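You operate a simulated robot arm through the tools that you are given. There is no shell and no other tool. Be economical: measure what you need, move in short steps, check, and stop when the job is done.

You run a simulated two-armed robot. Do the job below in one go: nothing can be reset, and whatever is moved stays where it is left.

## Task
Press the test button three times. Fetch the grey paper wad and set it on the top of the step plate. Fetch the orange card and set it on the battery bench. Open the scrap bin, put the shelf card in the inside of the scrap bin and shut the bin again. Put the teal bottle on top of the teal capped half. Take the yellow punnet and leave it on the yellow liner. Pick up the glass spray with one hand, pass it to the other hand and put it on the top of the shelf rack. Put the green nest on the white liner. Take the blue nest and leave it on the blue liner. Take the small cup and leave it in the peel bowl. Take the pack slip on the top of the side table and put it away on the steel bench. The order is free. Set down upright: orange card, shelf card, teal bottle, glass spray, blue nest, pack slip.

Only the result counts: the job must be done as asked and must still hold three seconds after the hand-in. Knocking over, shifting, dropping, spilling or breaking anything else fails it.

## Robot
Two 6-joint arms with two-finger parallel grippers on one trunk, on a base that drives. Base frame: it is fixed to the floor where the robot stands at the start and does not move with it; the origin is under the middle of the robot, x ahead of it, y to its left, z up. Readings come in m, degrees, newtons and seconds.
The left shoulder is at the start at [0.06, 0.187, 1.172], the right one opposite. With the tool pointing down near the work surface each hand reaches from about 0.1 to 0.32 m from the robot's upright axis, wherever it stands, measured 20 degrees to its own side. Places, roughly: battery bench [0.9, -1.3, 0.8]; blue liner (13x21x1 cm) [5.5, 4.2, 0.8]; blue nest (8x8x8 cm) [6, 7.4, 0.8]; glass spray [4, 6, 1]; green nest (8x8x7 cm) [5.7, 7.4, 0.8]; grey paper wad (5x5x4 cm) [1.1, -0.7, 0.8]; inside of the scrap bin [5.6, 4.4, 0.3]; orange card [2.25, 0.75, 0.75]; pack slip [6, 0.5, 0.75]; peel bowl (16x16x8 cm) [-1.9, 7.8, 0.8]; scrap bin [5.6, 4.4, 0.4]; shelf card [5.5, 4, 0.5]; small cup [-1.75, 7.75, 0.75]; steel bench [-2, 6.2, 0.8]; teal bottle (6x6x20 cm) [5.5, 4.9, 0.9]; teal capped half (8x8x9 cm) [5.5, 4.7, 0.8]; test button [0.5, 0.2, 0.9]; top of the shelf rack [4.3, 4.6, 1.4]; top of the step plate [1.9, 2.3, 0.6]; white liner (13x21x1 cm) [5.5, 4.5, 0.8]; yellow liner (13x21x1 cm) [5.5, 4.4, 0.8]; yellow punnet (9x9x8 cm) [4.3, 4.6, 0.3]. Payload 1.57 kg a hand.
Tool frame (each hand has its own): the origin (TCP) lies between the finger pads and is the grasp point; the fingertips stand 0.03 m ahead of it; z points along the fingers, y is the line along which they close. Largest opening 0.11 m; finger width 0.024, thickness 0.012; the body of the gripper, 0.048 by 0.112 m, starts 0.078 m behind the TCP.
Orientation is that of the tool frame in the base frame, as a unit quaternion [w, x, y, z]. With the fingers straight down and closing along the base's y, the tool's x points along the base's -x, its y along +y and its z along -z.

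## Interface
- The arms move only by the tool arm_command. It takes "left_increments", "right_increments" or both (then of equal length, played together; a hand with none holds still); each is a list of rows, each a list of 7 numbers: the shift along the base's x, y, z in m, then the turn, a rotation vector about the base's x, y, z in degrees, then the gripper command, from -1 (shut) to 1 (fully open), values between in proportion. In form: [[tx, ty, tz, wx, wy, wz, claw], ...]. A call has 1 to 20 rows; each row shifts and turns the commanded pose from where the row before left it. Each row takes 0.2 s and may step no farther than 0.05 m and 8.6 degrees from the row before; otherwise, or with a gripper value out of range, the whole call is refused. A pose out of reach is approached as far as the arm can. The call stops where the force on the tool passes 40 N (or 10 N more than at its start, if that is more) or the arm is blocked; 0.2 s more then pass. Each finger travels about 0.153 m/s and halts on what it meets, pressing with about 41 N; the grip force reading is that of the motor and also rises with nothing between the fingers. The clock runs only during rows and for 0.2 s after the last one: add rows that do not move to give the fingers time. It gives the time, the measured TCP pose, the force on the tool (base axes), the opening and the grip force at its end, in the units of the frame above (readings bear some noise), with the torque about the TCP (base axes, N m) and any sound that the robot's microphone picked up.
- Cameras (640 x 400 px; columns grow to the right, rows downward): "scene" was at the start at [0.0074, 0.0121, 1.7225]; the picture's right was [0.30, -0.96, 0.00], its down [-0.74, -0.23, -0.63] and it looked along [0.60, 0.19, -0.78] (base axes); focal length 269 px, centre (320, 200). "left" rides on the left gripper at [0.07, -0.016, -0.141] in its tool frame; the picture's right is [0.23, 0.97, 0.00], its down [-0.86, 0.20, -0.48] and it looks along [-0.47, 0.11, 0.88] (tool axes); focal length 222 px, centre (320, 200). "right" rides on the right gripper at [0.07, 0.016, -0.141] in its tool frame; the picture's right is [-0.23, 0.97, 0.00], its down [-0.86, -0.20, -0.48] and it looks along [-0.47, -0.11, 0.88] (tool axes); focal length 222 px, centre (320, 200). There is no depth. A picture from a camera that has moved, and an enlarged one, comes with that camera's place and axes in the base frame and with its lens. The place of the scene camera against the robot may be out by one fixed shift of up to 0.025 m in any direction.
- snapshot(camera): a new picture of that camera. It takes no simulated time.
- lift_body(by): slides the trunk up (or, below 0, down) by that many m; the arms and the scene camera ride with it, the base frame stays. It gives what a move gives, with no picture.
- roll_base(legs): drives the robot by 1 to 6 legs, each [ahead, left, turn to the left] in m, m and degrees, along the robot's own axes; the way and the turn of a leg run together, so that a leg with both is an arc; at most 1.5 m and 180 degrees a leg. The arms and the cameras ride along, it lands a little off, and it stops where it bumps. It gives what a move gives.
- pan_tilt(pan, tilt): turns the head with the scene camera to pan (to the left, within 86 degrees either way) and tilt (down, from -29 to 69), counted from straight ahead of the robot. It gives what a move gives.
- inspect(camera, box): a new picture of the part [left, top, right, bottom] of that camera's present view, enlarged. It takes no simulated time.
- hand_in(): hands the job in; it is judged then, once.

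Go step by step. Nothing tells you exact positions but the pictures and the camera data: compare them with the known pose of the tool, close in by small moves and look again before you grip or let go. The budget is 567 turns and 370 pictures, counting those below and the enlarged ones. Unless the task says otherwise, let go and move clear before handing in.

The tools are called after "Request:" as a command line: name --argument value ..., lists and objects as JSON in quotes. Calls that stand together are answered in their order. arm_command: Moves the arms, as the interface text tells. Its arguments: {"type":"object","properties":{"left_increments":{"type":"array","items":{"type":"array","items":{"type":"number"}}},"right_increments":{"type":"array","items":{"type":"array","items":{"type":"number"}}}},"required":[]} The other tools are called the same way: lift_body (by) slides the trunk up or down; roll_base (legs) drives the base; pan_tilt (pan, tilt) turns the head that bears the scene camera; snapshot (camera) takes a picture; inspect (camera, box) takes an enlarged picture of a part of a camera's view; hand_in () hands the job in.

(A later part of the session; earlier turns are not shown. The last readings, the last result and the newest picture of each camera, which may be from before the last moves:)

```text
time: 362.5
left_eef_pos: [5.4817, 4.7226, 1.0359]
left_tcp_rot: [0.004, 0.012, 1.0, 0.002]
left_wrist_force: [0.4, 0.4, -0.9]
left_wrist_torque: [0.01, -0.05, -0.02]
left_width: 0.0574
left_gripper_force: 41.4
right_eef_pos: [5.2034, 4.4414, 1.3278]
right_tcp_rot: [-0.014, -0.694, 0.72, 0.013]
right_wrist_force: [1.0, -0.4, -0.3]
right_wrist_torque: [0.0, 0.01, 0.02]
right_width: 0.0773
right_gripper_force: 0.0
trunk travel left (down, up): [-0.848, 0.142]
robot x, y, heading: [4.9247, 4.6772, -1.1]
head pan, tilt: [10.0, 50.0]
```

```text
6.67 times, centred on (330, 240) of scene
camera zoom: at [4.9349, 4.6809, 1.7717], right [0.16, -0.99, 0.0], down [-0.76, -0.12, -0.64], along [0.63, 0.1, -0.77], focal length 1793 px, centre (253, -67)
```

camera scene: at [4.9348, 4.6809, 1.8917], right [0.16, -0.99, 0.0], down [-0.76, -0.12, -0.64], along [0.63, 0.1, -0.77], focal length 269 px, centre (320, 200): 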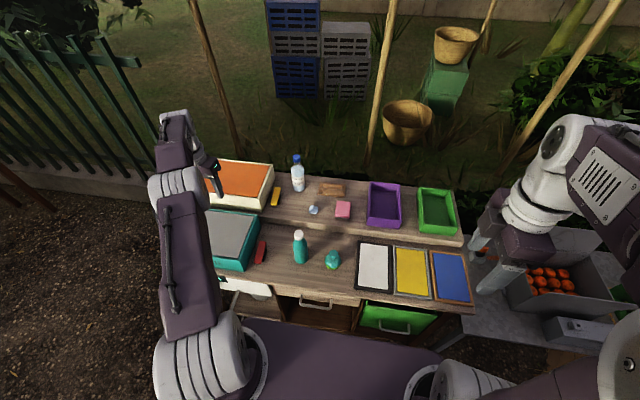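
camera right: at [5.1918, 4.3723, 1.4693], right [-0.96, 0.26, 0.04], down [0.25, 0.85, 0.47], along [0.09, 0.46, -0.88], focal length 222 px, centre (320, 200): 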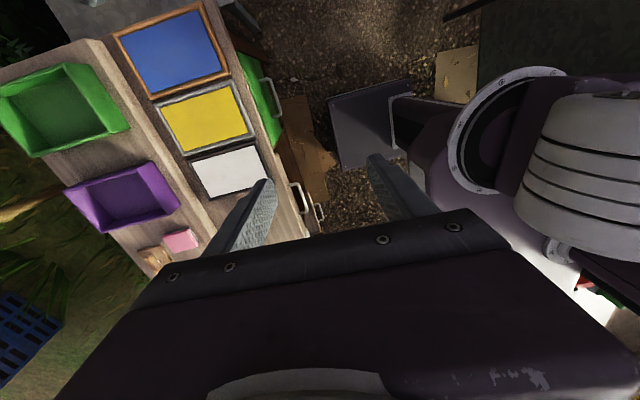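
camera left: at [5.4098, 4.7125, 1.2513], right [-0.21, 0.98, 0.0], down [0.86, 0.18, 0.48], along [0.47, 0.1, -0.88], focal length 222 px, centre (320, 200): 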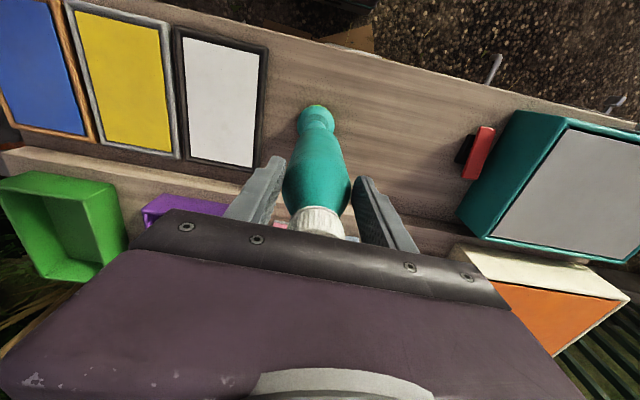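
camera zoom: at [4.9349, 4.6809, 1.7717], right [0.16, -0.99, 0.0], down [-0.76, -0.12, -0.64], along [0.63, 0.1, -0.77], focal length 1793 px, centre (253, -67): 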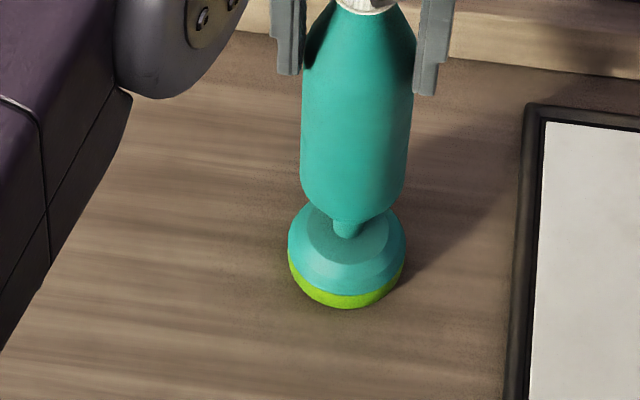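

Request:
arm_command --left_increments '[[0, 0, -0.002, 0, 0, 0, -0.6], [0, 0, -0.002, 0, 0, 0, -0.6], [0, 0, -0.002, 0, 0, 0, -0.6], [0, 0, 0, 0, 0, 0, -0.6]]'

```text
time: 363.5
left_eef_pos: [5.4791, 4.7211, 1.0343]
left_tcp_rot: [0.007, 0.012, 1.0, -0.001]
left_wrist_force: [2.0, -0.3, 32.5]
left_wrist_torque: [-0.01, -0.68, -0.01]
left_width: 0.0576
left_gripper_force: 41.2
right_eef_pos: [5.201, 4.4393, 1.3305]
right_tcp_rot: [-0.013, -0.695, 0.719, 0.013]
right_wrist_force: [-1.3, 0.8, 1.5]
right_wrist_torque: [0.03, 0.01, 0.0]
right_width: 0.0769
right_gripper_force: 0.0
trunk travel left (down, up): [-0.848, 0.142]
robot x, y, heading: [4.9259, 4.681, -0.9]
head pan, tilt: [10.0, 50.0]
```

Contact torque suggests the disc centre is ~8 mm farther in +x (image check agrees). Lift slightly, shift, and set down again.

Request:
arm_command --left_increments '[[0, 0, 0.008, 0, 0, 0, -0.6], [0.008, 0, 0, 0, 0, 0, -0.6], [0, 0, -0.004, 0, 0, 0, -0.6], [0, 0, -0.002, 0, 0, 0, -0.6], [0, 0, -0.002, 0, 0, 0, -0.6], [0, 0, 0, 0, 0, 0, -0.6]]'

```text
time: 364.9
left_eef_pos: [5.4859, 4.7237, 1.0343]
left_tcp_rot: [0.006, 0.011, 1.0, 0.0]
left_wrist_force: [-0.4, 1.7, 26.6]
left_wrist_torque: [0.31, -0.03, 0.01]
left_width: 0.0572
left_gripper_force: 41.1
right_eef_pos: [5.2006, 4.44, 1.3298]
right_tcp_rot: [-0.013, -0.694, 0.72, 0.012]
right_wrist_force: [-0.8, 0.0, -0.4]
right_wrist_torque: [0.04, -0.03, -0.01]
right_width: 0.0769
right_gripper_force: 0.0
trunk travel left (down, up): [-0.848, 0.142]
robot x, y, heading: [4.9229, 4.6782, -1.0]
head pan, tilt: [10.0, 50.0]
```

Centred now. Ease off and release carefully.

Request:
arm_command --left_increments '[[0, 0, 0.002, 0, 0, 0, -0.6], [0, 0, 0, 0, 0, 0, 0.0], [0, 0, 0, 0, 0, 0, 0.1], [0, 0, 0, 0, 0, 0, 0.3], [0, 0, 0, 0, 0, 0, 0.6], [0, 0, 0, 0, 0, 0, 0.6]]'

Request:
inspect --camera "scene" --box '[280, 170, 380, 270]'

Request:
snapshot --camera "left"

```text
time: 366.3
left_eef_pos: [5.4885, 4.7234, 1.0318]
left_tcp_rot: [0.003, 0.011, 1.0, 0.002]
left_wrist_force: [0.5, 0.0, 0.1]
left_wrist_torque: [-0.03, -0.01, -0.01]
left_width: 0.0881
left_gripper_force: 0.1
right_eef_pos: [5.2047, 4.4413, 1.3288]
right_tcp_rot: [-0.013, -0.694, 0.72, 0.013]
right_wrist_force: [-0.7, 0.1, -0.5]
right_wrist_torque: [0.01, 0.0, -0.02]
right_width: 0.0772
right_gripper_force: 0.1
trunk travel left (down, up): [-0.848, 0.142]
robot x, y, heading: [4.9204, 4.6776, -1.0]
head pan, tilt: [10.0, 50.0]
```

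```text
4.00 times, centred on (330, 220) of scene
camera zoom: at [4.9355, 4.681, 1.7717], right [0.16, -0.99, 0.0], down [-0.76, -0.12, -0.64], along [0.63, 0.1, -0.77], focal length 1076 px, centre (280, 120)
```

zoom: 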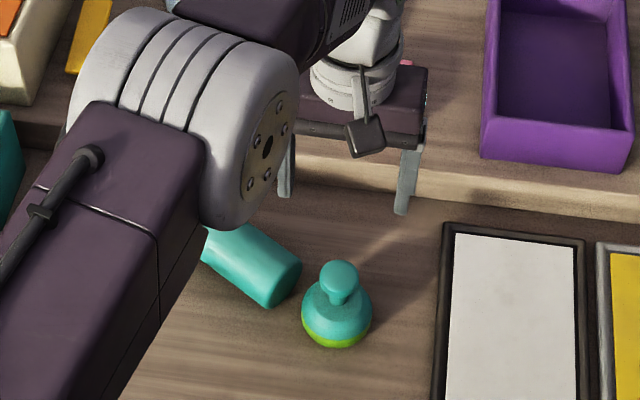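

```text
208 pictures are left
camera left: at [5.418, 4.7073, 1.1728], right [-0.21, 0.98, 0.0], down [0.86, 0.18, 0.48], along [0.47, 0.1, -0.88], focal length 222 px, centre (320, 200)
```

left: 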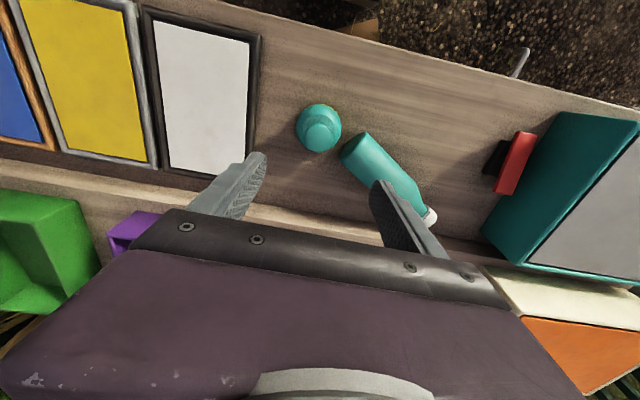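

The bottle toppled (my x correction was wrong: the disc is at about (5.473, 4.72)) and now lies on the desk, undamaged. I'll raise the hand and look closely before regrasping.

Request:
arm_command --left_increments '[[0, 0, 0.05, 0, 0, 0, 0.6], [0, 0, 0.05, 0, 0, 0, 0.6], [0, 0.04, 0.02, 0, 0, 0, 0.6], [0, 0.04, 0, 0, 0, 0, 0.6], [0, 0.03, 0, 0, 0, 0, 0.6]]'

Request:
snapshot --camera "left"

Request:
inspect --camera "left" --box '[220, 80, 420, 220]'

```text
time: 367.5
left_eef_pos: [5.4886, 4.8341, 1.1517]
left_tcp_rot: [0.002, 0.012, 1.0, 0.001]
left_wrist_force: [0.7, 0.7, 0.3]
left_wrist_torque: [0.04, 0.01, 0.02]
left_width: 0.088
left_gripper_force: 0.1
right_eef_pos: [5.2047, 4.4411, 1.3284]
right_tcp_rot: [-0.014, -0.694, 0.72, 0.013]
right_wrist_force: [-0.5, -0.2, -0.3]
right_wrist_torque: [0.02, 0.01, 0.0]
right_width: 0.077
right_gripper_force: 0.0
trunk travel left (down, up): [-0.848, 0.142]
robot x, y, heading: [4.9231, 4.6751, -1.0]
head pan, tilt: [10.0, 50.0]
```

```text
207 pictures are left
camera left: at [5.4172, 4.819, 1.2914], right [-0.21, 0.98, 0.0], down [0.86, 0.18, 0.48], along [0.47, 0.1, -0.88], focal length 222 px, centre (320, 200)
```

left: 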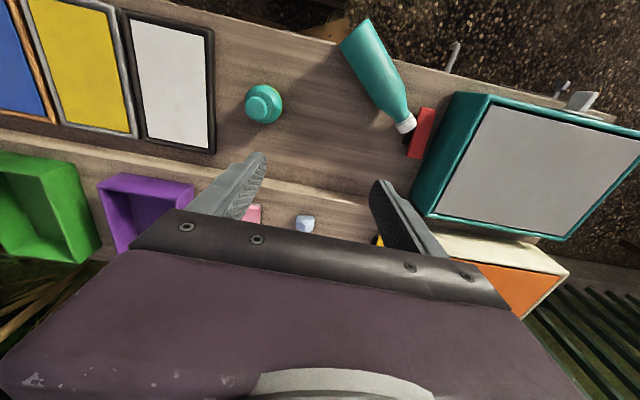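

```text
2.86 times, centred on (320, 150) of left
camera zoom: at [5.4172, 4.819, 1.2914], right [-0.21, 0.98, 0.0], down [0.86, 0.18, 0.48], along [0.47, 0.1, -0.88], focal length 635 px, centre (320, 343)
```

zoom: 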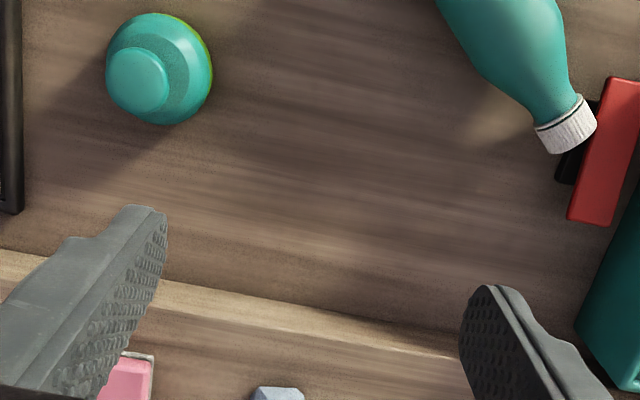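

The bottle is rolling and now rests near the desk's front edge against the red tool. I'll quickly bring the hand toward a guarding position and look.

Request:
arm_command --left_increments '[[-0.02, 0.015, -0.04, 0, 0, 0, 1]]'

Request:
snapshot --camera "left"

```text
time: 367.9
left_eef_pos: [5.4684, 4.8496, 1.1106]
left_tcp_rot: [0.002, 0.011, 1.0, 0.0]
left_wrist_force: [-0.9, -0.4, 0.5]
left_wrist_torque: [-0.03, 0.0, -0.01]
left_width: 0.1102
left_gripper_force: 0.0
right_eef_pos: [5.2047, 4.4426, 1.3298]
right_tcp_rot: [-0.014, -0.694, 0.72, 0.013]
right_wrist_force: [0.2, 0.3, -0.1]
right_wrist_torque: [0.01, 0.0, -0.01]
right_width: 0.0773
right_gripper_force: 0.0
trunk travel left (down, up): [-0.848, 0.142]
robot x, y, heading: [4.9241, 4.6806, -1.1]
head pan, tilt: [10.0, 50.0]
```

```text
205 pictures are left
camera left: at [5.3966, 4.835, 1.2515], right [-0.21, 0.98, 0.0], down [0.86, 0.18, 0.48], along [0.47, 0.1, -0.88], focal length 222 px, centre (320, 200)
```

left: 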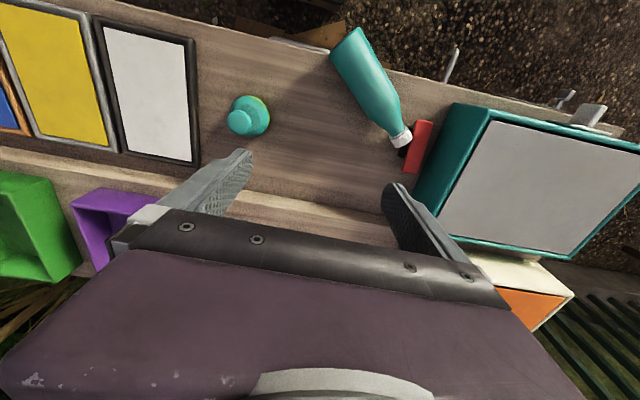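

The bottle is at rest against the red tool: bottom (5.336, 4.87), cap (5.457, 5.0). I'll align the hand over its middle with yaw +47°.

Request:
arm_command --left_increments '[[-0.012, 0.0143, -0.02, 0, 0, 7.9, 0.6], [-0.012, 0.0143, -0.02, 0, 0, 7.9, 0.6], [-0.012, 0.0143, -0.02, 0, 0, 7.9, 0.6], [-0.012, 0.0143, -0.02, 0, 0, 7.9, 0.6], [-0.012, 0.0143, -0.02, 0, 0, 7.9, 0.6], [-0.012, 0.0143, -0.02, 0, 0, 7.9, 0.6], [0, 0, 0, 0, 0, 0, 0.6]]'

Request:
snapshot --camera "left"

Request:
inspect --camera "scene" --box '[200, 160, 360, 300]'

```text
time: 369.5
left_eef_pos: [5.3968, 4.9342, 0.993]
left_tcp_rot: [0.003, -0.392, 0.92, 0.001]
left_wrist_force: [0.3, -0.4, 0.4]
left_wrist_torque: [0.0, -0.04, -0.01]
left_width: 0.0878
left_gripper_force: 0.1
right_eef_pos: [5.2048, 4.4404, 1.3295]
right_tcp_rot: [-0.014, -0.694, 0.72, 0.013]
right_wrist_force: [-0.2, -0.6, -0.6]
right_wrist_torque: [0.0, 0.0, 0.0]
right_width: 0.0768
right_gripper_force: 0.1
trunk travel left (down, up): [-0.848, 0.142]
robot x, y, heading: [4.9218, 4.6822, -1.1]
head pan, tilt: [10.0, 50.0]
```

```text
204 pictures are left
camera left: at [5.3598, 4.8715, 1.133], right [-0.86, 0.51, 0.0], down [0.45, 0.75, 0.48], along [0.25, 0.42, -0.88], focal length 222 px, centre (320, 200)
```

left: 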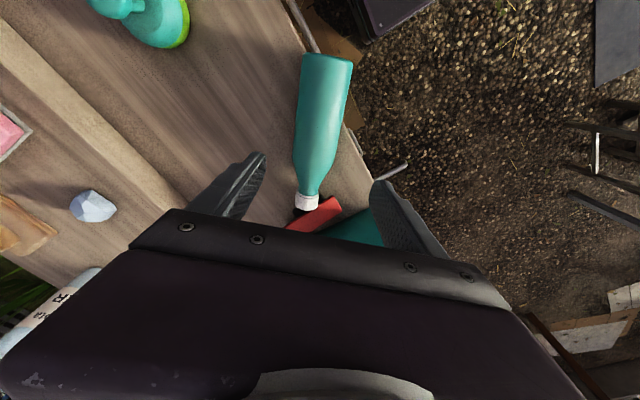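

```text
2.86 times, centred on (280, 230) of scene
camera zoom: at [4.9348, 4.6805, 1.7717], right [0.16, -0.99, 0.0], down [-0.76, -0.12, -0.64], along [0.63, 0.1, -0.77], focal length 768 px, centre (434, 114)
```

zoom: 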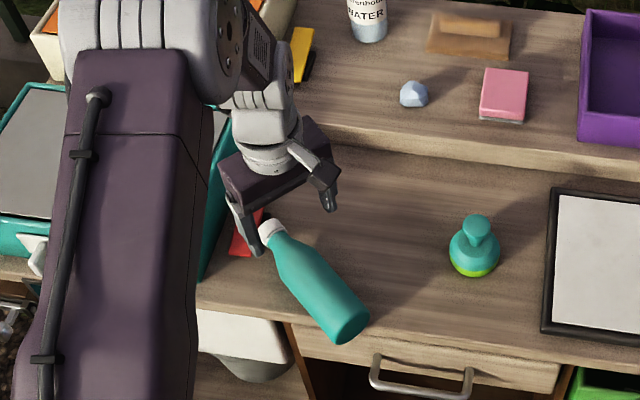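

Small corrections (+8 mm x, +5° yaw), then descend beside the bottle's flanks.

Request:
arm_command --left_increments '[[0.008, 0, -0.03, 0, 0, 5, 0.6], [0, 0, -0.04, 0, 0, 0, 0.6], [0, 0, -0.03, 0, 0, 0, 0.6], [0, 0, 0, 0, 0, 0, 0.6]]'

Request:
snapshot --camera "left"

```text
time: 370.5
left_eef_pos: [5.4045, 4.9338, 0.8922]
left_tcp_rot: [0.002, -0.432, 0.902, 0.002]
left_wrist_force: [0.2, 0.3, 0.1]
left_wrist_torque: [-0.01, -0.01, 0.01]
left_width: 0.088
left_gripper_force: 0.1
right_eef_pos: [5.2042, 4.4408, 1.3291]
right_tcp_rot: [-0.014, -0.694, 0.719, 0.013]
right_wrist_force: [-0.3, 0.7, -0.4]
right_wrist_torque: [0.02, 0.01, 0.0]
right_width: 0.0771
right_gripper_force: 0.0
trunk travel left (down, up): [-0.848, 0.142]
robot x, y, heading: [4.9249, 4.6809, -1.2]
head pan, tilt: [10.0, 50.0]
```

```text
202 pictures are left
camera left: at [5.3737, 4.868, 1.0326], right [-0.9, 0.43, 0.0], down [0.38, 0.79, 0.48], along [0.21, 0.44, -0.88], focal length 222 px, centre (320, 200)
```

left: 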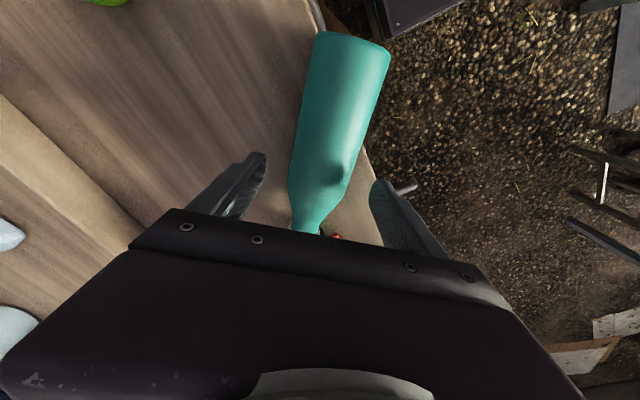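

Aligned. Descend the last 4 cm and close.

Request:
arm_command --left_increments '[[0, 0, -0.025, 0, 0, 0, 0.6], [0, 0, -0.014, 0, 0, 0, 0.6], [0, 0, 0, 0, 0, 0, 0.3], [0, 0, 0, 0, 0, 0, 0], [0, 0, 0, 0, 0, 0, -0.4], [0, 0, 0, 0, 0, 0, -0.6]]'

Request:
snapshot --camera "left"

```text
time: 371.9
left_eef_pos: [5.4073, 4.9345, 0.8532]
left_tcp_rot: [0.002, -0.431, 0.902, 0.001]
left_wrist_force: [1.1, 0.2, 0.1]
left_wrist_torque: [0.0, 0.02, -0.01]
left_width: 0.0576
left_gripper_force: 41.2
right_eef_pos: [5.2036, 4.4415, 1.3301]
right_tcp_rot: [-0.013, -0.694, 0.72, 0.014]
right_wrist_force: [-0.7, -0.3, 0.4]
right_wrist_torque: [-0.01, -0.02, -0.02]
right_width: 0.0769
right_gripper_force: 0.0
trunk travel left (down, up): [-0.848, 0.142]
robot x, y, heading: [4.9232, 4.6798, -1.1]
head pan, tilt: [10.0, 50.0]
```

```text
201 pictures are left
camera left: at [5.3745, 4.8683, 0.9934], right [-0.9, 0.43, 0.0], down [0.38, 0.79, 0.48], along [0.21, 0.44, -0.88], focal length 222 px, centre (320, 200)
```

left: 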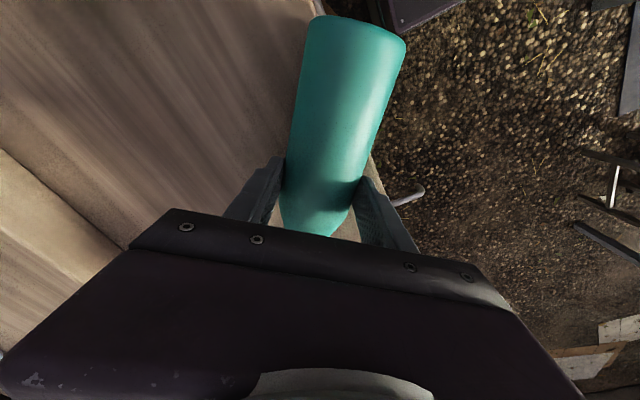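

Gripped. Lift high (so the wrist can pitch), then rotate the bottle upright about the finger axis.

Request:
arm_command --left_increments '[[0, 0, 0.03, 0, 0, 0, -0.6], [0, 0, 0.05, 0, 0, 0, -0.6], [0, 0, 0.05, 0, 0, 0, -0.6], [0, 0, 0.05, 0, 0, 0, -0.6], [0, 0, 0.05, 0, 0, 0, -0.6], [0, 0, 0.05, 0, 0, 0, -0.6], [0, 0, 0.05, 0, 0, 0, -0.6], [0, 0, 0.05, 0, 0, 0, -0.6], [0, 0, 0.05, 0, 0, 0, -0.6], [0, 0, 0.05, 0, 0, 0, -0.6], [0, 0, 0.05, 0, 0, 0, -0.6]]'

Request:
snapshot --camera "left"

Request:
snapshot --camera "scene"

```text
time: 374.3
left_eef_pos: [5.4029, 4.9348, 1.383]
left_tcp_rot: [0.002, -0.431, 0.902, 0.002]
left_wrist_force: [-0.2, 0.4, 0.2]
left_wrist_torque: [-0.02, -0.04, 0.01]
left_width: 0.0575
left_gripper_force: 40.6
right_eef_pos: [5.204, 4.4409, 1.3292]
right_tcp_rot: [-0.014, -0.694, 0.719, 0.013]
right_wrist_force: [0.0, -0.6, 0.6]
right_wrist_torque: [0.01, -0.02, 0.0]
right_width: 0.0771
right_gripper_force: 0.1
trunk travel left (down, up): [-0.848, 0.142]
robot x, y, heading: [4.9245, 4.6777, -1.0]
head pan, tilt: [10.0, 50.0]
```

```text
200 pictures are left
camera left: at [5.3715, 4.8678, 1.5228], right [-0.9, 0.43, 0.0], down [0.38, 0.79, 0.48], along [0.21, 0.44, -0.88], focal length 222 px, centre (320, 200)
```

left: 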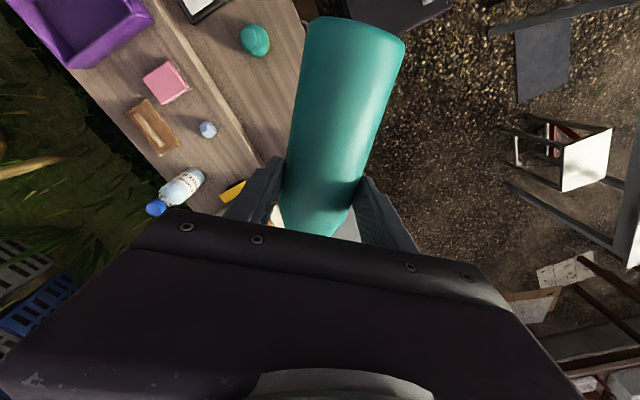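

```text
199 pictures are left
camera scene: at [4.9351, 4.6807, 1.7716], right [0.16, -0.99, 0.0], down [-0.76, -0.12, -0.64], along [0.63, 0.1, -0.77], focal length 269 px, centre (320, 200)
```

scene: 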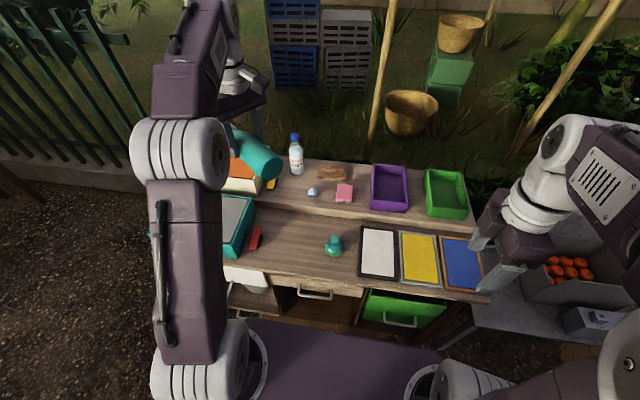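

Held firmly. Begin the 90° rotation, first half.

Request:
arm_command --left_increments '[[0, 0, 0.01, 6.39, -5.14, 0, -0.6], [0, 0, 0.01, 6.39, -5.14, 0, -0.6], [0, 0, 0.01, 6.39, -5.14, 0, -0.6], [0, 0, 0.01, 6.39, -5.14, 0, -0.6], [0, 0, 0.01, 6.39, -5.14, 0, -0.6]]'

```text
time: 375.5
left_eef_pos: [5.4032, 4.9337, 1.4323]
left_tcp_rot: [0.32, -0.405, 0.843, 0.153]
left_wrist_force: [-0.7, -0.8, -0.2]
left_wrist_torque: [0.0, -0.01, 0.04]
left_width: 0.0576
left_gripper_force: 41.1
right_eef_pos: [5.2031, 4.4394, 1.3292]
right_tcp_rot: [-0.014, -0.694, 0.72, 0.012]
right_wrist_force: [-0.1, 0.3, 0.2]
right_wrist_torque: [0.02, -0.03, 0.02]
right_width: 0.0769
right_gripper_force: 0.1
trunk travel left (down, up): [-0.848, 0.142]
robot x, y, heading: [4.9252, 4.6766, -1.2]
head pan, tilt: [10.0, 50.0]
```

Works without limits. Continue to 90°.

Request:
arm_command --left_increments '[[0, 0, 0, 6.39, -5.14, 0, -0.6], [0, 0, 0, 6.39, -5.14, 0, -0.6], [0, 0, 0, 6.39, -5.14, 0, -0.6], [0, 0, 0, 6.39, -5.14, 0, -0.6], [0, 0, 0, 6.39, -5.14, 0, -0.6], [0, 0, 0, 6.39, -5.14, 0, -0.6]]'

Request:
snapshot --camera "scene"

```text
time: 376.9
left_eef_pos: [5.4047, 4.9344, 1.4315]
left_tcp_rot: [0.641, -0.303, 0.635, 0.307]
left_wrist_force: [0.2, 0.8, -0.1]
left_wrist_torque: [-0.01, -0.02, 0.0]
left_width: 0.0576
left_gripper_force: 40.6
right_eef_pos: [5.2054, 4.4409, 1.3288]
right_tcp_rot: [-0.014, -0.694, 0.72, 0.012]
right_wrist_force: [0.6, 0.1, 0.1]
right_wrist_torque: [0.01, 0.03, -0.01]
right_width: 0.0769
right_gripper_force: 0.1
trunk travel left (down, up): [-0.848, 0.142]
robot x, y, heading: [4.9203, 4.6801, -1.1]
head pan, tilt: [10.0, 50.0]
```

```text
198 pictures are left
camera scene: at [4.9361, 4.6808, 1.7717], right [0.16, -0.99, 0.0], down [-0.76, -0.12, -0.64], along [0.63, 0.1, -0.77], focal length 269 px, centre (320, 200)
```

scene: 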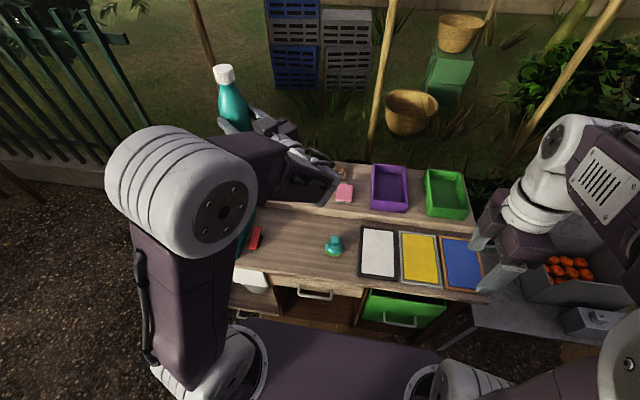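

The bottle is upright in a horizontal grip. Yaw toward forward while shifting over the half (still high).

Request:
arm_command --left_increments '[[0.01, -0.03, 0, 0, 0, -7.5, -0.6], [0.01, -0.03, 0, 0, 0, -7.5, -0.6], [0.01, -0.03, 0, 0, 0, -7.5, -0.6], [0.01, -0.03, 0, 0, 0, -7.5, -0.6], [0.01, -0.03, 0, 0, 0, -7.5, -0.6], [0.01, -0.03, 0, 0, 0, -7.5, -0.6]]'

Request:
lift_body --by -0.25

Request:
snapshot --camera "scene"

Request:
snapshot --camera "left"

```text
time: 378.3
left_eef_pos: [5.4632, 4.7525, 1.4335]
left_tcp_rot: [0.709, -0.037, 0.703, 0.038]
left_wrist_force: [-0.5, 0.2, -0.3]
left_wrist_torque: [0.05, 0.02, 0.0]
left_width: 0.0574
left_gripper_force: 40.9
right_eef_pos: [5.2043, 4.4407, 1.3287]
right_tcp_rot: [-0.013, -0.694, 0.72, 0.014]
right_wrist_force: [0.4, 0.5, 0.2]
right_wrist_torque: [0.01, 0.0, 0.02]
right_width: 0.0772
right_gripper_force: 0.1
trunk travel left (down, up): [-0.848, 0.142]
robot x, y, heading: [4.923, 4.6824, -0.9]
head pan, tilt: [10.0, 50.0]
```

```text
time: 380.9
left_eef_pos: [5.4634, 4.7533, 1.1845]
left_tcp_rot: [0.709, -0.037, 0.703, 0.038]
left_wrist_force: [0.4, -1.0, -0.8]
left_wrist_torque: [0.0, 0.02, 0.02]
left_width: 0.0575
left_gripper_force: 41.2
right_eef_pos: [5.2054, 4.441, 1.0804]
right_tcp_rot: [-0.014, -0.693, 0.72, 0.014]
right_wrist_force: [-0.2, -0.3, 0.0]
right_wrist_torque: [0.02, 0.02, -0.01]
right_width: 0.0769
right_gripper_force: 0.0
trunk travel left (down, up): [-0.598, 0.392]
robot x, y, heading: [4.9231, 4.6748, -1.0]
head pan, tilt: [10.0, 50.0]
```

```text
197 pictures are left
camera scene: at [4.9347, 4.681, 1.5217], right [0.16, -0.99, 0.0], down [-0.76, -0.12, -0.64], along [0.63, 0.1, -0.77], focal length 269 px, centre (320, 200)
```

scene: 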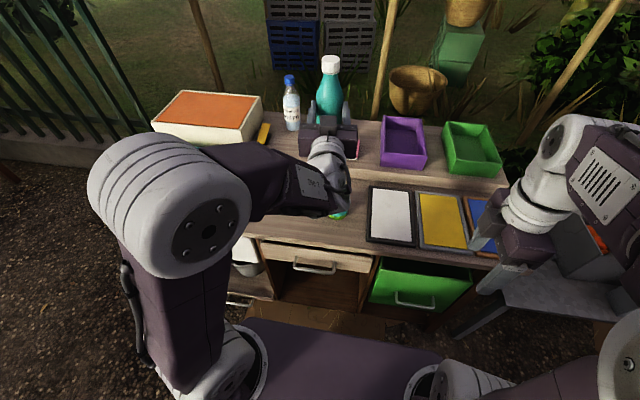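

```text
196 pictures are left
camera left: at [5.3254, 4.7218, 1.1125], right [-0.1, 0.97, -0.23], down [-0.51, 0.14, 0.85], along [0.86, 0.2, 0.47], focal length 222 px, centre (320, 200)
```

left: 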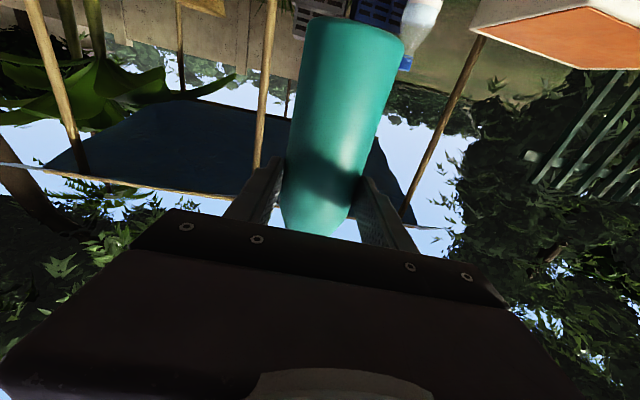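

The forearm hides the half from the head camera; I'll yaw the hand to point from the left (about -40°) so I can see the placement.

Request:
arm_command --left_increments '[[0, -0.004, 0, 0, 0, -7.7, -0.6], [0, -0.004, 0, 0, 0, -7.7, -0.6], [0, -0.004, 0, 0, 0, -7.7, -0.6], [0, -0.004, 0, 0, 0, -7.7, -0.6], [0, -0.004, 0, 0, 0, -7.7, -0.6], [0, -0.004, 0, 0, 0, -7.7, -0.6]]'

Request:
lift_body --by -0.08

Request:
snapshot --camera "scene"

Request:
inspect --camera "scene" --box '[260, 110, 420, 250]'

```text
time: 382.2
left_eef_pos: [5.4048, 4.6404, 1.1615]
left_tcp_rot: [0.695, 0.134, 0.694, -0.133]
left_wrist_force: [-0.2, 0.3, -0.5]
left_wrist_torque: [0.0, 0.01, 0.0]
left_width: 0.0575
left_gripper_force: 40.8
left hand out of reach, approached as far as the arm can: row 2, 3, 4, 5, 6
right_eef_pos: [5.2048, 4.4408, 1.0797]
right_tcp_rot: [-0.014, -0.694, 0.72, 0.013]
right_wrist_force: [-0.5, 0.3, -0.4]
right_wrist_torque: [0.06, 0.02, 0.02]
right_width: 0.077
right_gripper_force: 0.0
trunk travel left (down, up): [-0.598, 0.392]
robot x, y, heading: [4.9239, 4.6762, -1.2]
head pan, tilt: [10.0, 50.0]
```

```text
time: 383.4
left_eef_pos: [5.4053, 4.6406, 1.0813]
left_tcp_rot: [0.694, 0.133, 0.695, -0.133]
left_wrist_force: [-0.2, 0.1, 0.0]
left_wrist_torque: [-0.04, 0.0, -0.02]
left_width: 0.0572
left_gripper_force: 41.1
right_eef_pos: [5.2053, 4.441, 1.0]
right_tcp_rot: [-0.015, -0.694, 0.72, 0.013]
right_wrist_force: [0.3, -0.2, 0.1]
right_wrist_torque: [0.0, 0.03, 0.01]
right_width: 0.0766
right_gripper_force: 0.0
trunk travel left (down, up): [-0.518, 0.472]
robot x, y, heading: [4.925, 4.6786, -1.0]
head pan, tilt: [10.0, 50.0]
```

```text
195 pictures are left
camera scene: at [4.9346, 4.681, 1.4417], right [0.16, -0.99, 0.0], down [-0.76, -0.12, -0.64], along [0.63, 0.1, -0.77], focal length 269 px, centre (320, 200)
```

scene: 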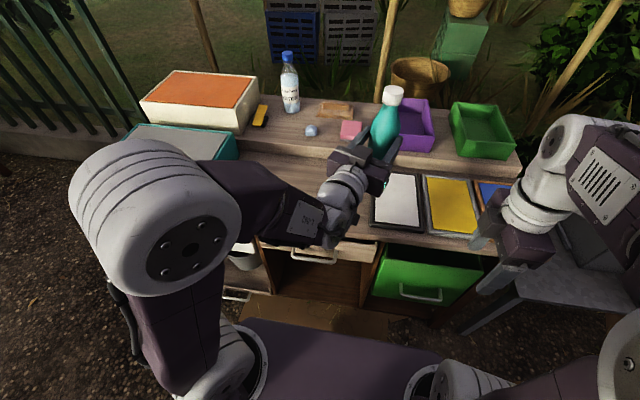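

```text
2.86 times, centred on (340, 180) of scene
camera zoom: at [4.9346, 4.681, 1.4417], right [0.16, -0.99, 0.0], down [-0.76, -0.12, -0.64], along [0.63, 0.1, -0.77], focal length 768 px, centre (263, 257)
```

zoom: 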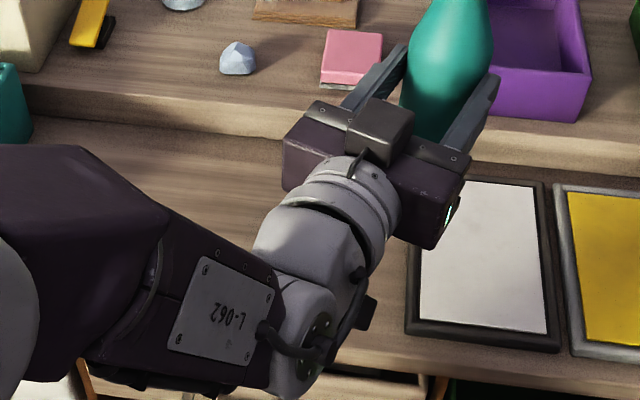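

The reachable pose is offset; I'll instead move the base (5.5 cm ahead, 9 cm left) so the bottle comes over the half.

Request:
roll_base --legs '[[0.055, 0.09, 0]]'

Request:
pan_tilt --pan -5 --tilt 45

Request:
snapshot --camera "scene"

Request:
snapshot --camera "right"

```text
time: 384.6
left_eef_pos: [5.463, 4.7265, 1.081]
left_tcp_rot: [0.694, 0.134, 0.694, -0.133]
left_wrist_force: [0.6, 0.9, -0.5]
left_wrist_torque: [0.02, 0.0, -0.01]
left_width: 0.0573
left_gripper_force: 40.3
right_eef_pos: [5.2614, 4.5262, 1.0]
right_tcp_rot: [-0.014, -0.694, 0.72, 0.013]
right_wrist_force: [0.6, 0.0, 0.3]
right_wrist_torque: [0.0, 0.04, 0.0]
right_width: 0.0769
right_gripper_force: 0.1
trunk travel left (down, up): [-0.518, 0.472]
robot x, y, heading: [4.9823, 4.7628, -0.9]
head pan, tilt: [10.0, 50.0]
```

```text
time: 385.4
left_eef_pos: [5.4619, 4.7271, 1.0804]
left_tcp_rot: [0.695, 0.134, 0.694, -0.133]
left_wrist_force: [0.3, -1.0, -0.3]
left_wrist_torque: [-0.01, -0.02, 0.0]
left_width: 0.0574
left_gripper_force: 41.7
right_eef_pos: [5.2608, 4.5275, 1.0003]
right_tcp_rot: [-0.014, -0.694, 0.72, 0.013]
right_wrist_force: [0.2, 0.5, 0.8]
right_wrist_torque: [-0.01, -0.03, 0.0]
right_width: 0.0769
right_gripper_force: 0.1
trunk travel left (down, up): [-0.518, 0.472]
robot x, y, heading: [4.9782, 4.7692, -1.1]
head pan, tilt: [-5.0, 45.0]
```

```text
193 pictures are left
camera scene: at [4.9958, 4.7471, 1.4486], right [-0.11, -0.99, 0.0], down [-0.7, 0.07, -0.71], along [0.7, -0.07, -0.71], focal length 269 px, centre (320, 200)
```

scene: 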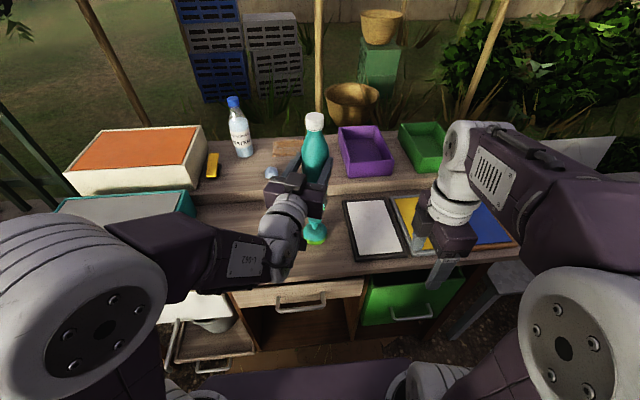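

```text
192 pictures are left
camera right: at [5.2475, 4.4582, 1.1392], right [-0.96, 0.26, 0.04], down [0.25, 0.85, 0.47], along [0.09, 0.46, -0.88], focal length 222 px, centre (320, 200)
```

right: 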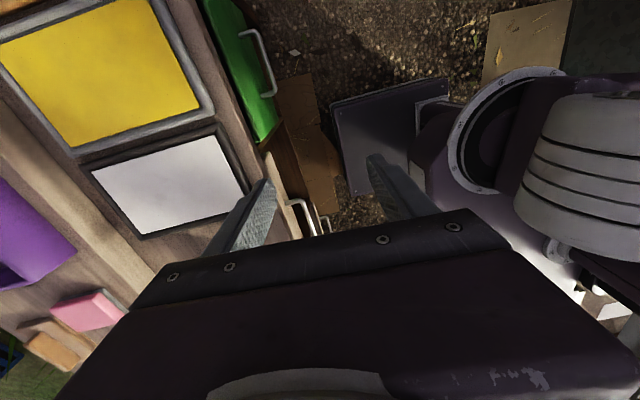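

Request:
inspect --camera "scene" --box '[265, 100, 365, 260]'

```text
2.50 times, centred on (315, 180) of scene
camera zoom: at [4.9958, 4.7471, 1.4486], right [-0.11, -0.99, 0.0], down [-0.7, 0.07, -0.71], along [0.7, -0.07, -0.71], focal length 672 px, centre (332, 250)
```

zoom: 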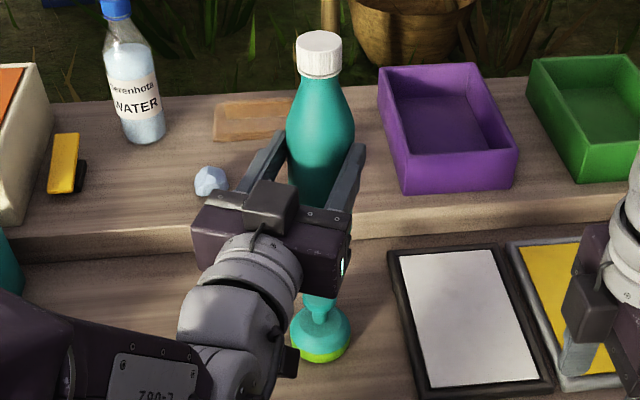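

I need the bottle's exact place in the grip; the wrist camera can give it from the bottle's two edges.

Request:
inspect --camera "left" --box '[240, 0, 440, 240]'

```text
1.67 times, centred on (340, 120) of left
camera zoom: at [5.3245, 4.7629, 1.0112], right [0.36, 0.91, -0.23], down [-0.37, 0.36, 0.86], along [0.86, -0.22, 0.47], focal length 370 px, centre (287, 333)
```

zoom: 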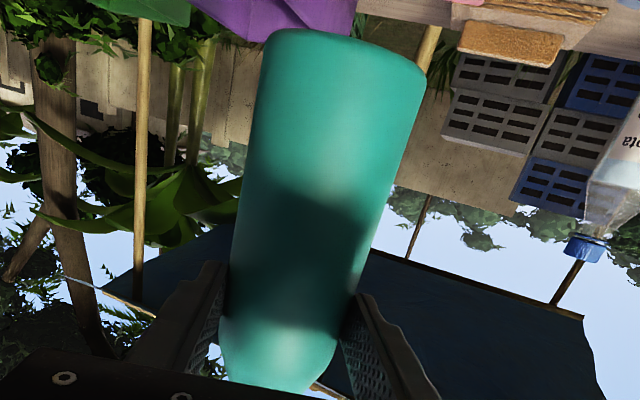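

Edge analysis suggests the bottle leans ~9° in the grip. I'll use the right wrist camera as a side view to verify: pitch it toward the bottle from the right.

Request:
arm_command --right_increments '[[0.01, -0.03, 0.02, 8.3, 0, 0, 0.4], [0.01, -0.03, 0.02, 8.3, 0, 0, 0.4], [0.01, -0.03, 0.0, 8.3, 0, 0, 0.4], [0.01, -0.03, 0, 8.3, 0, 0, 0.4], [0.01, -0.02, 0, 8.3, 0, 0, 0.4], [0.01, -0.0, 0, 8.3, 0, 0, 0.4]]'

Request:
snapshot --camera "right"

```text
time: 386.8
left_eef_pos: [5.4626, 4.7264, 1.0815]
left_tcp_rot: [0.694, 0.134, 0.695, -0.133]
left_wrist_force: [0.3, 0.2, 0.3]
left_wrist_torque: [0.0, 0.03, -0.01]
left_width: 0.0573
left_gripper_force: 41.1
right_eef_pos: [5.3113, 4.4136, 1.0092]
right_tcp_rot: [0.281, -0.634, 0.648, 0.314]
right_wrist_force: [0.0, 0.6, -0.7]
right_wrist_torque: [-0.02, 0.01, 0.05]
right_width: 0.077
right_gripper_force: 0.1
right hand out of reach, approached as far as the arm can: row 5, 6
trunk travel left (down, up): [-0.518, 0.472]
robot x, y, heading: [4.9804, 4.7692, -1.0]
head pan, tilt: [-5.0, 45.0]
```

```text
189 pictures are left
camera right: at [5.2989, 4.2609, 1.0454], right [-0.96, 0.14, 0.22], down [0.25, 0.19, 0.95], along [0.09, 0.97, -0.22], focal length 222 px, centre (320, 200)
```

right: 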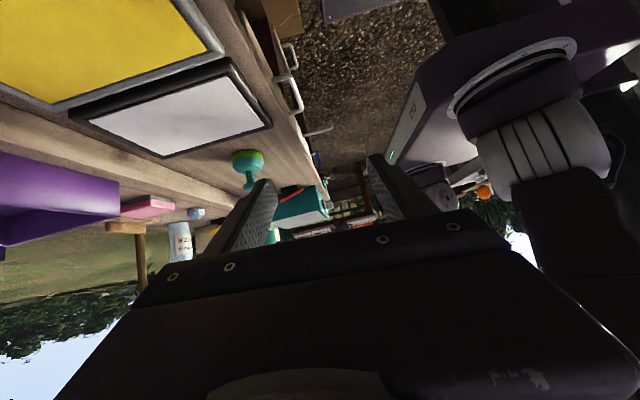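

The gripper blocks it from below; I'll raise the right hand so the bottle appears in the upper part of its view.

Request:
arm_command --right_increments '[[0, 0, 0.05, -5, 0, 0, 0.4], [0, 0, 0.05, -5, 0, 0, 0.4], [0, 0, 0.05, -5, 0, 0, 0.4], [0, 0, 0.05, 0, 0, 0, 0.4], [0, 0, 0.05, 0, 0, 0, 0.4]]'

Request:
snapshot --camera "right"

```text
time: 388.0
left_eef_pos: [5.4623, 4.7278, 1.0813]
left_tcp_rot: [0.695, 0.133, 0.694, -0.132]
left_wrist_force: [-0.5, -0.3, -1.0]
left_wrist_torque: [-0.02, 0.0, 0.02]
left_width: 0.0575
left_gripper_force: 41.7
right_eef_pos: [5.2968, 4.493, 1.1043]
right_tcp_rot: [0.194, -0.666, 0.684, 0.226]
right_wrist_force: [0.0, 0.0, 0.0]
right_wrist_torque: [-0.03, -0.02, 0.0]
right_width: 0.0771
right_gripper_force: 0.2
right hand out of reach, approached as far as the arm can: row 1, 2, 3, 4, 5
trunk travel left (down, up): [-0.518, 0.472]
robot x, y, heading: [4.9782, 4.7644, -0.9]
head pan, tilt: [-5.0, 45.0]
```

```text
188 pictures are left
camera right: at [5.2832, 4.3553, 1.1796], right [-0.96, 0.2, 0.18], down [0.25, 0.43, 0.87], along [0.09, 0.88, -0.46], focal length 222 px, centre (320, 200)
```

right: 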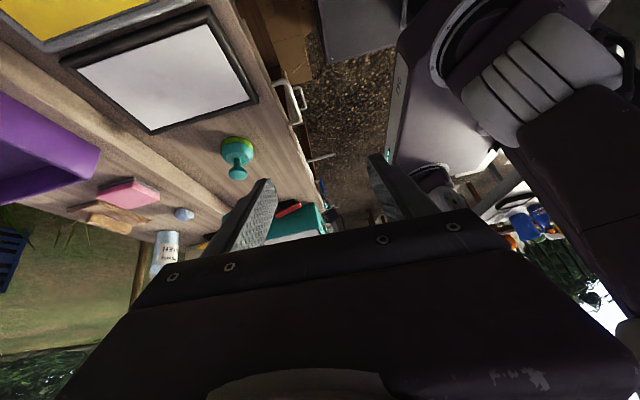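

Close the right fingers to clear the sight line.

Request:
arm_command --right_increments '[[0, 0, 0, 0, 0, 0, -1], [0, 0, 0, 0, 0, 0, -1]]'

Request:
inspect --camera "right" --box '[180, 110, 320, 270]'

```text
time: 388.6
left_eef_pos: [5.4618, 4.7258, 1.0817]
left_tcp_rot: [0.695, 0.134, 0.694, -0.133]
left_wrist_force: [0.1, 0.5, -1.3]
left_wrist_torque: [0.01, -0.02, -0.01]
left_width: 0.0577
left_gripper_force: 41.0
right_eef_pos: [5.2968, 4.4916, 1.1036]
right_tcp_rot: [0.195, -0.666, 0.684, 0.226]
right_wrist_force: [0.4, 0.2, 0.4]
right_wrist_torque: [-0.02, -0.01, -0.02]
right_width: 0.0002
right_gripper_force: 21.3
trunk travel left (down, up): [-0.518, 0.472]
robot x, y, heading: [4.983, 4.7677, -1.0]
head pan, tilt: [-5.0, 45.0]
```

```text
2.50 times, centred on (250, 190) of right
camera zoom: at [5.2834, 4.3544, 1.179], right [-0.96, 0.2, 0.18], down [0.25, 0.43, 0.87], along [0.09, 0.88, -0.46], focal length 555 px, centre (495, 225)
```

zoom: 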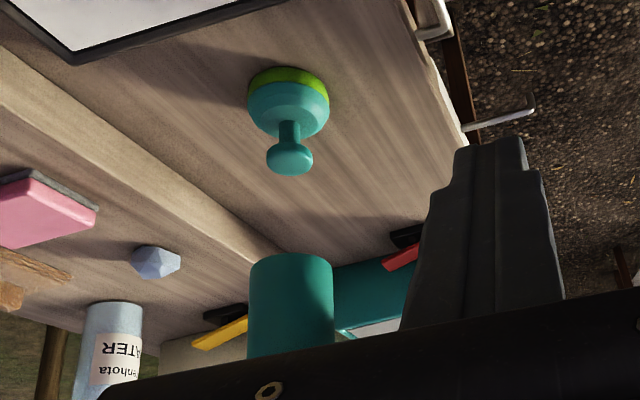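

Side view shows the bottle is vertical and lined up with the disc in x. Lower the trunk 8 cm (pure vertical) and recheck both views.

Request:
lift_body --by -0.075

Request:
inspect --camera "right" --box '[180, 110, 320, 270]'

Request:
inspect --camera "scene" --box '[270, 110, 370, 260]'

```text
time: 389.7
left_eef_pos: [5.4624, 4.7268, 1.0051]
left_tcp_rot: [0.694, 0.133, 0.695, -0.133]
left_wrist_force: [0.5, 0.4, 0.8]
left_wrist_torque: [-0.01, 0.0, 0.0]
left_width: 0.0574
left_gripper_force: 41.1
right_eef_pos: [5.2961, 4.4929, 1.0277]
right_tcp_rot: [0.195, -0.665, 0.684, 0.226]
right_wrist_force: [0.8, -1.4, 0.1]
right_wrist_torque: [0.01, 0.03, -0.02]
right_width: 0.0
right_gripper_force: 21.8
trunk travel left (down, up): [-0.443, 0.547]
robot x, y, heading: [4.9772, 4.768, -1.0]
head pan, tilt: [-5.0, 45.0]
```

```text
2.50 times, centred on (250, 190) of right
camera zoom: at [5.2833, 4.3545, 1.1042], right [-0.96, 0.2, 0.18], down [0.25, 0.43, 0.87], along [0.09, 0.88, -0.46], focal length 555 px, centre (495, 225)
```

zoom: 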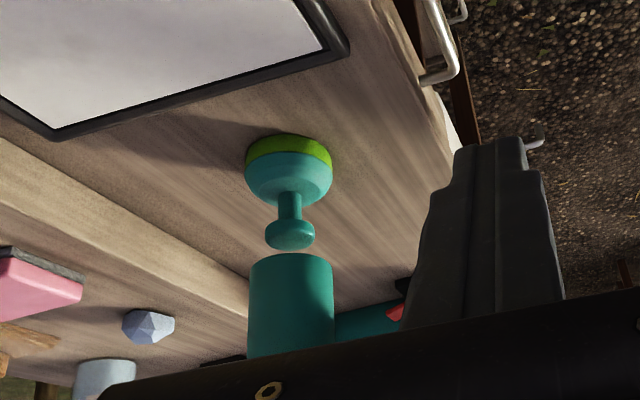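

```text
2.67 times, centred on (320, 185) of scene
camera zoom: at [4.9959, 4.7474, 1.3736], right [-0.11, -0.99, 0.0], down [-0.7, 0.07, -0.71], along [0.7, -0.07, -0.71], focal length 717 px, centre (320, 240)
```

zoom: 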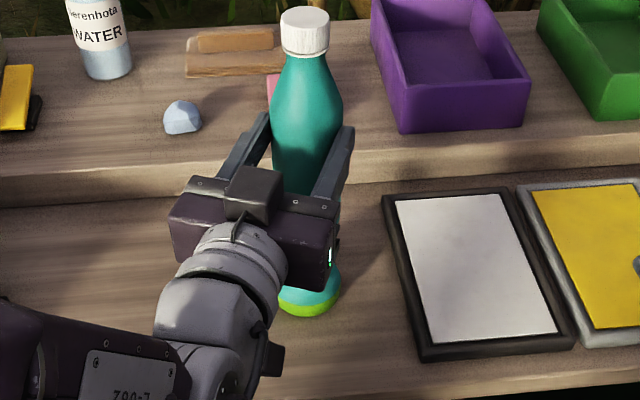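

Both views show the bottle centred over the disc within ~1–2 mm, gap about 2 cm. Lower 1.4 cm.

Request:
lift_body --by -0.014

Request:
inspect --camera "right" --box '[180, 110, 320, 270]'

```text
time: 390.3
left_eef_pos: [5.4616, 4.7267, 0.9931]
left_tcp_rot: [0.695, 0.134, 0.694, -0.133]
left_wrist_force: [-0.4, 0.1, -0.7]
left_wrist_torque: [0.02, -0.01, 0.04]
left_width: 0.0575
left_gripper_force: 41.0
right_eef_pos: [5.296, 4.492, 1.0152]
right_tcp_rot: [0.195, -0.666, 0.683, 0.227]
right_wrist_force: [0.2, 0.3, 0.2]
right_wrist_torque: [0.01, -0.02, -0.01]
right_width: 0.0001
right_gripper_force: 21.6
trunk travel left (down, up): [-0.429, 0.561]
robot x, y, heading: [4.9795, 4.7661, -1.0]
head pan, tilt: [-5.0, 45.0]
```

```text
2.50 times, centred on (250, 190) of right
camera zoom: at [5.2833, 4.3545, 1.0901], right [-0.96, 0.2, 0.18], down [0.25, 0.43, 0.87], along [0.09, 0.88, -0.46], focal length 555 px, centre (495, 225)
```

zoom: 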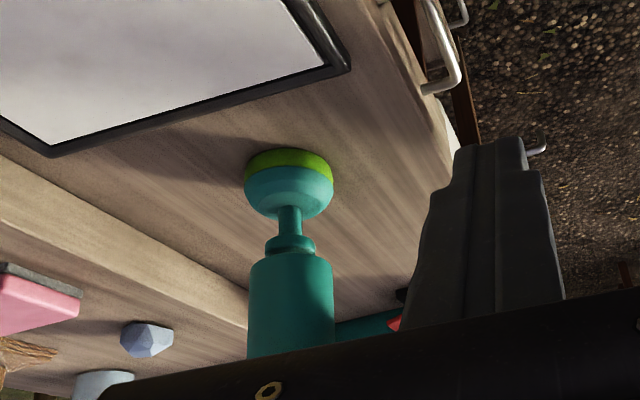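

Request:
lift_body --by -0.004

Request:
lift_body --by -0.003

```text
time: 390.8
left_eef_pos: [5.462, 4.7262, 0.9889]
left_tcp_rot: [0.695, 0.133, 0.695, -0.133]
left_wrist_force: [-0.5, 0.0, 0.4]
left_wrist_torque: [0.01, 0.02, -0.02]
left_width: 0.0574
left_gripper_force: 41.4
right_eef_pos: [5.2966, 4.4917, 1.0102]
right_tcp_rot: [0.195, -0.666, 0.684, 0.226]
right_wrist_force: [-0.4, -0.5, -0.5]
right_wrist_torque: [0.0, 0.01, 0.01]
right_width: 0.0
right_gripper_force: 21.8
trunk travel left (down, up): [-0.425, 0.565]
robot x, y, heading: [4.9803, 4.7635, -1.3]
head pan, tilt: [-5.0, 45.0]
```

```text
time: 391.4
left_eef_pos: [5.4623, 4.7267, 0.9857]
left_tcp_rot: [0.695, 0.133, 0.695, -0.133]
left_wrist_force: [0.0, -0.8, -0.8]
left_wrist_torque: [0.01, -0.01, -0.02]
left_width: 0.0578
left_gripper_force: 41.1
right_eef_pos: [5.297, 4.4917, 1.0074]
right_tcp_rot: [0.195, -0.666, 0.684, 0.226]
right_wrist_force: [-0.5, -0.1, 0.6]
right_wrist_torque: [-0.02, -0.02, -0.02]
right_width: 0.0
right_gripper_force: 21.5
trunk travel left (down, up): [-0.422, 0.568]
robot x, y, heading: [4.9855, 4.7681, -0.8]
head pan, tilt: [-5.0, 45.0]
```

Request:
lift_body --by -0.003

Request:
lift_body --by -0.002

Request:
inspect --camera "right" --box '[200, 130, 300, 250]'

```text
time: 391.9
left_eef_pos: [5.461, 4.7279, 0.9833]
left_tcp_rot: [0.695, 0.134, 0.694, -0.133]
left_wrist_force: [-0.4, 0.1, 2.2]
left_wrist_torque: [-0.02, -0.08, 0.02]
left_width: 0.0577
left_gripper_force: 40.6
right_eef_pos: [5.2961, 4.4904, 1.0037]
right_tcp_rot: [0.195, -0.666, 0.684, 0.227]
right_wrist_force: [-0.1, 0.5, 0.7]
right_wrist_torque: [-0.01, 0.01, 0.0]
right_width: 0.0
right_gripper_force: 21.5
trunk travel left (down, up): [-0.419, 0.571]
robot x, y, heading: [4.9823, 4.7619, -1.1]
head pan, tilt: [-5.0, 45.0]
```

```text
time: 392.4
left_eef_pos: [5.4616, 4.7268, 0.9831]
left_tcp_rot: [0.697, 0.133, 0.692, -0.133]
left_wrist_force: [1.0, 0.5, 10.6]
left_wrist_torque: [-0.1, -0.43, 0.06]
left_width: 0.0576
left_gripper_force: 40.8
right_eef_pos: [5.2959, 4.4918, 1.0032]
right_tcp_rot: [0.195, -0.666, 0.684, 0.226]
right_wrist_force: [0.4, 0.5, 0.4]
right_wrist_torque: [-0.02, -0.02, 0.01]
right_width: 0.0
right_gripper_force: 20.7
trunk travel left (down, up): [-0.417, 0.573]
robot x, y, heading: [4.9781, 4.768, -1.0]
head pan, tilt: [-5.0, 45.0]
```

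```text
3.33 times, centred on (250, 190) of right
camera zoom: at [5.2825, 4.3546, 1.0786], right [-0.96, 0.2, 0.18], down [0.25, 0.43, 0.87], along [0.1, 0.88, -0.46], focal length 740 px, centre (553, 233)
```

zoom: 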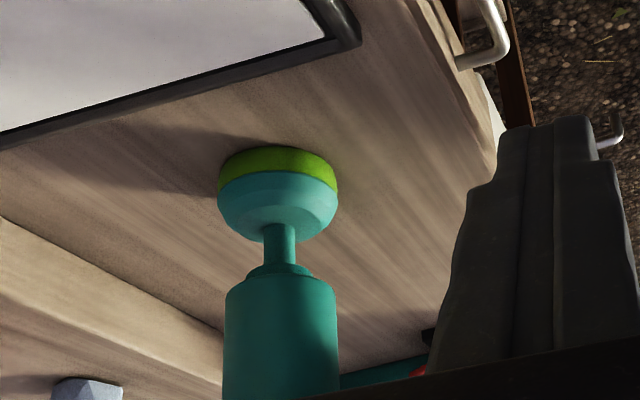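

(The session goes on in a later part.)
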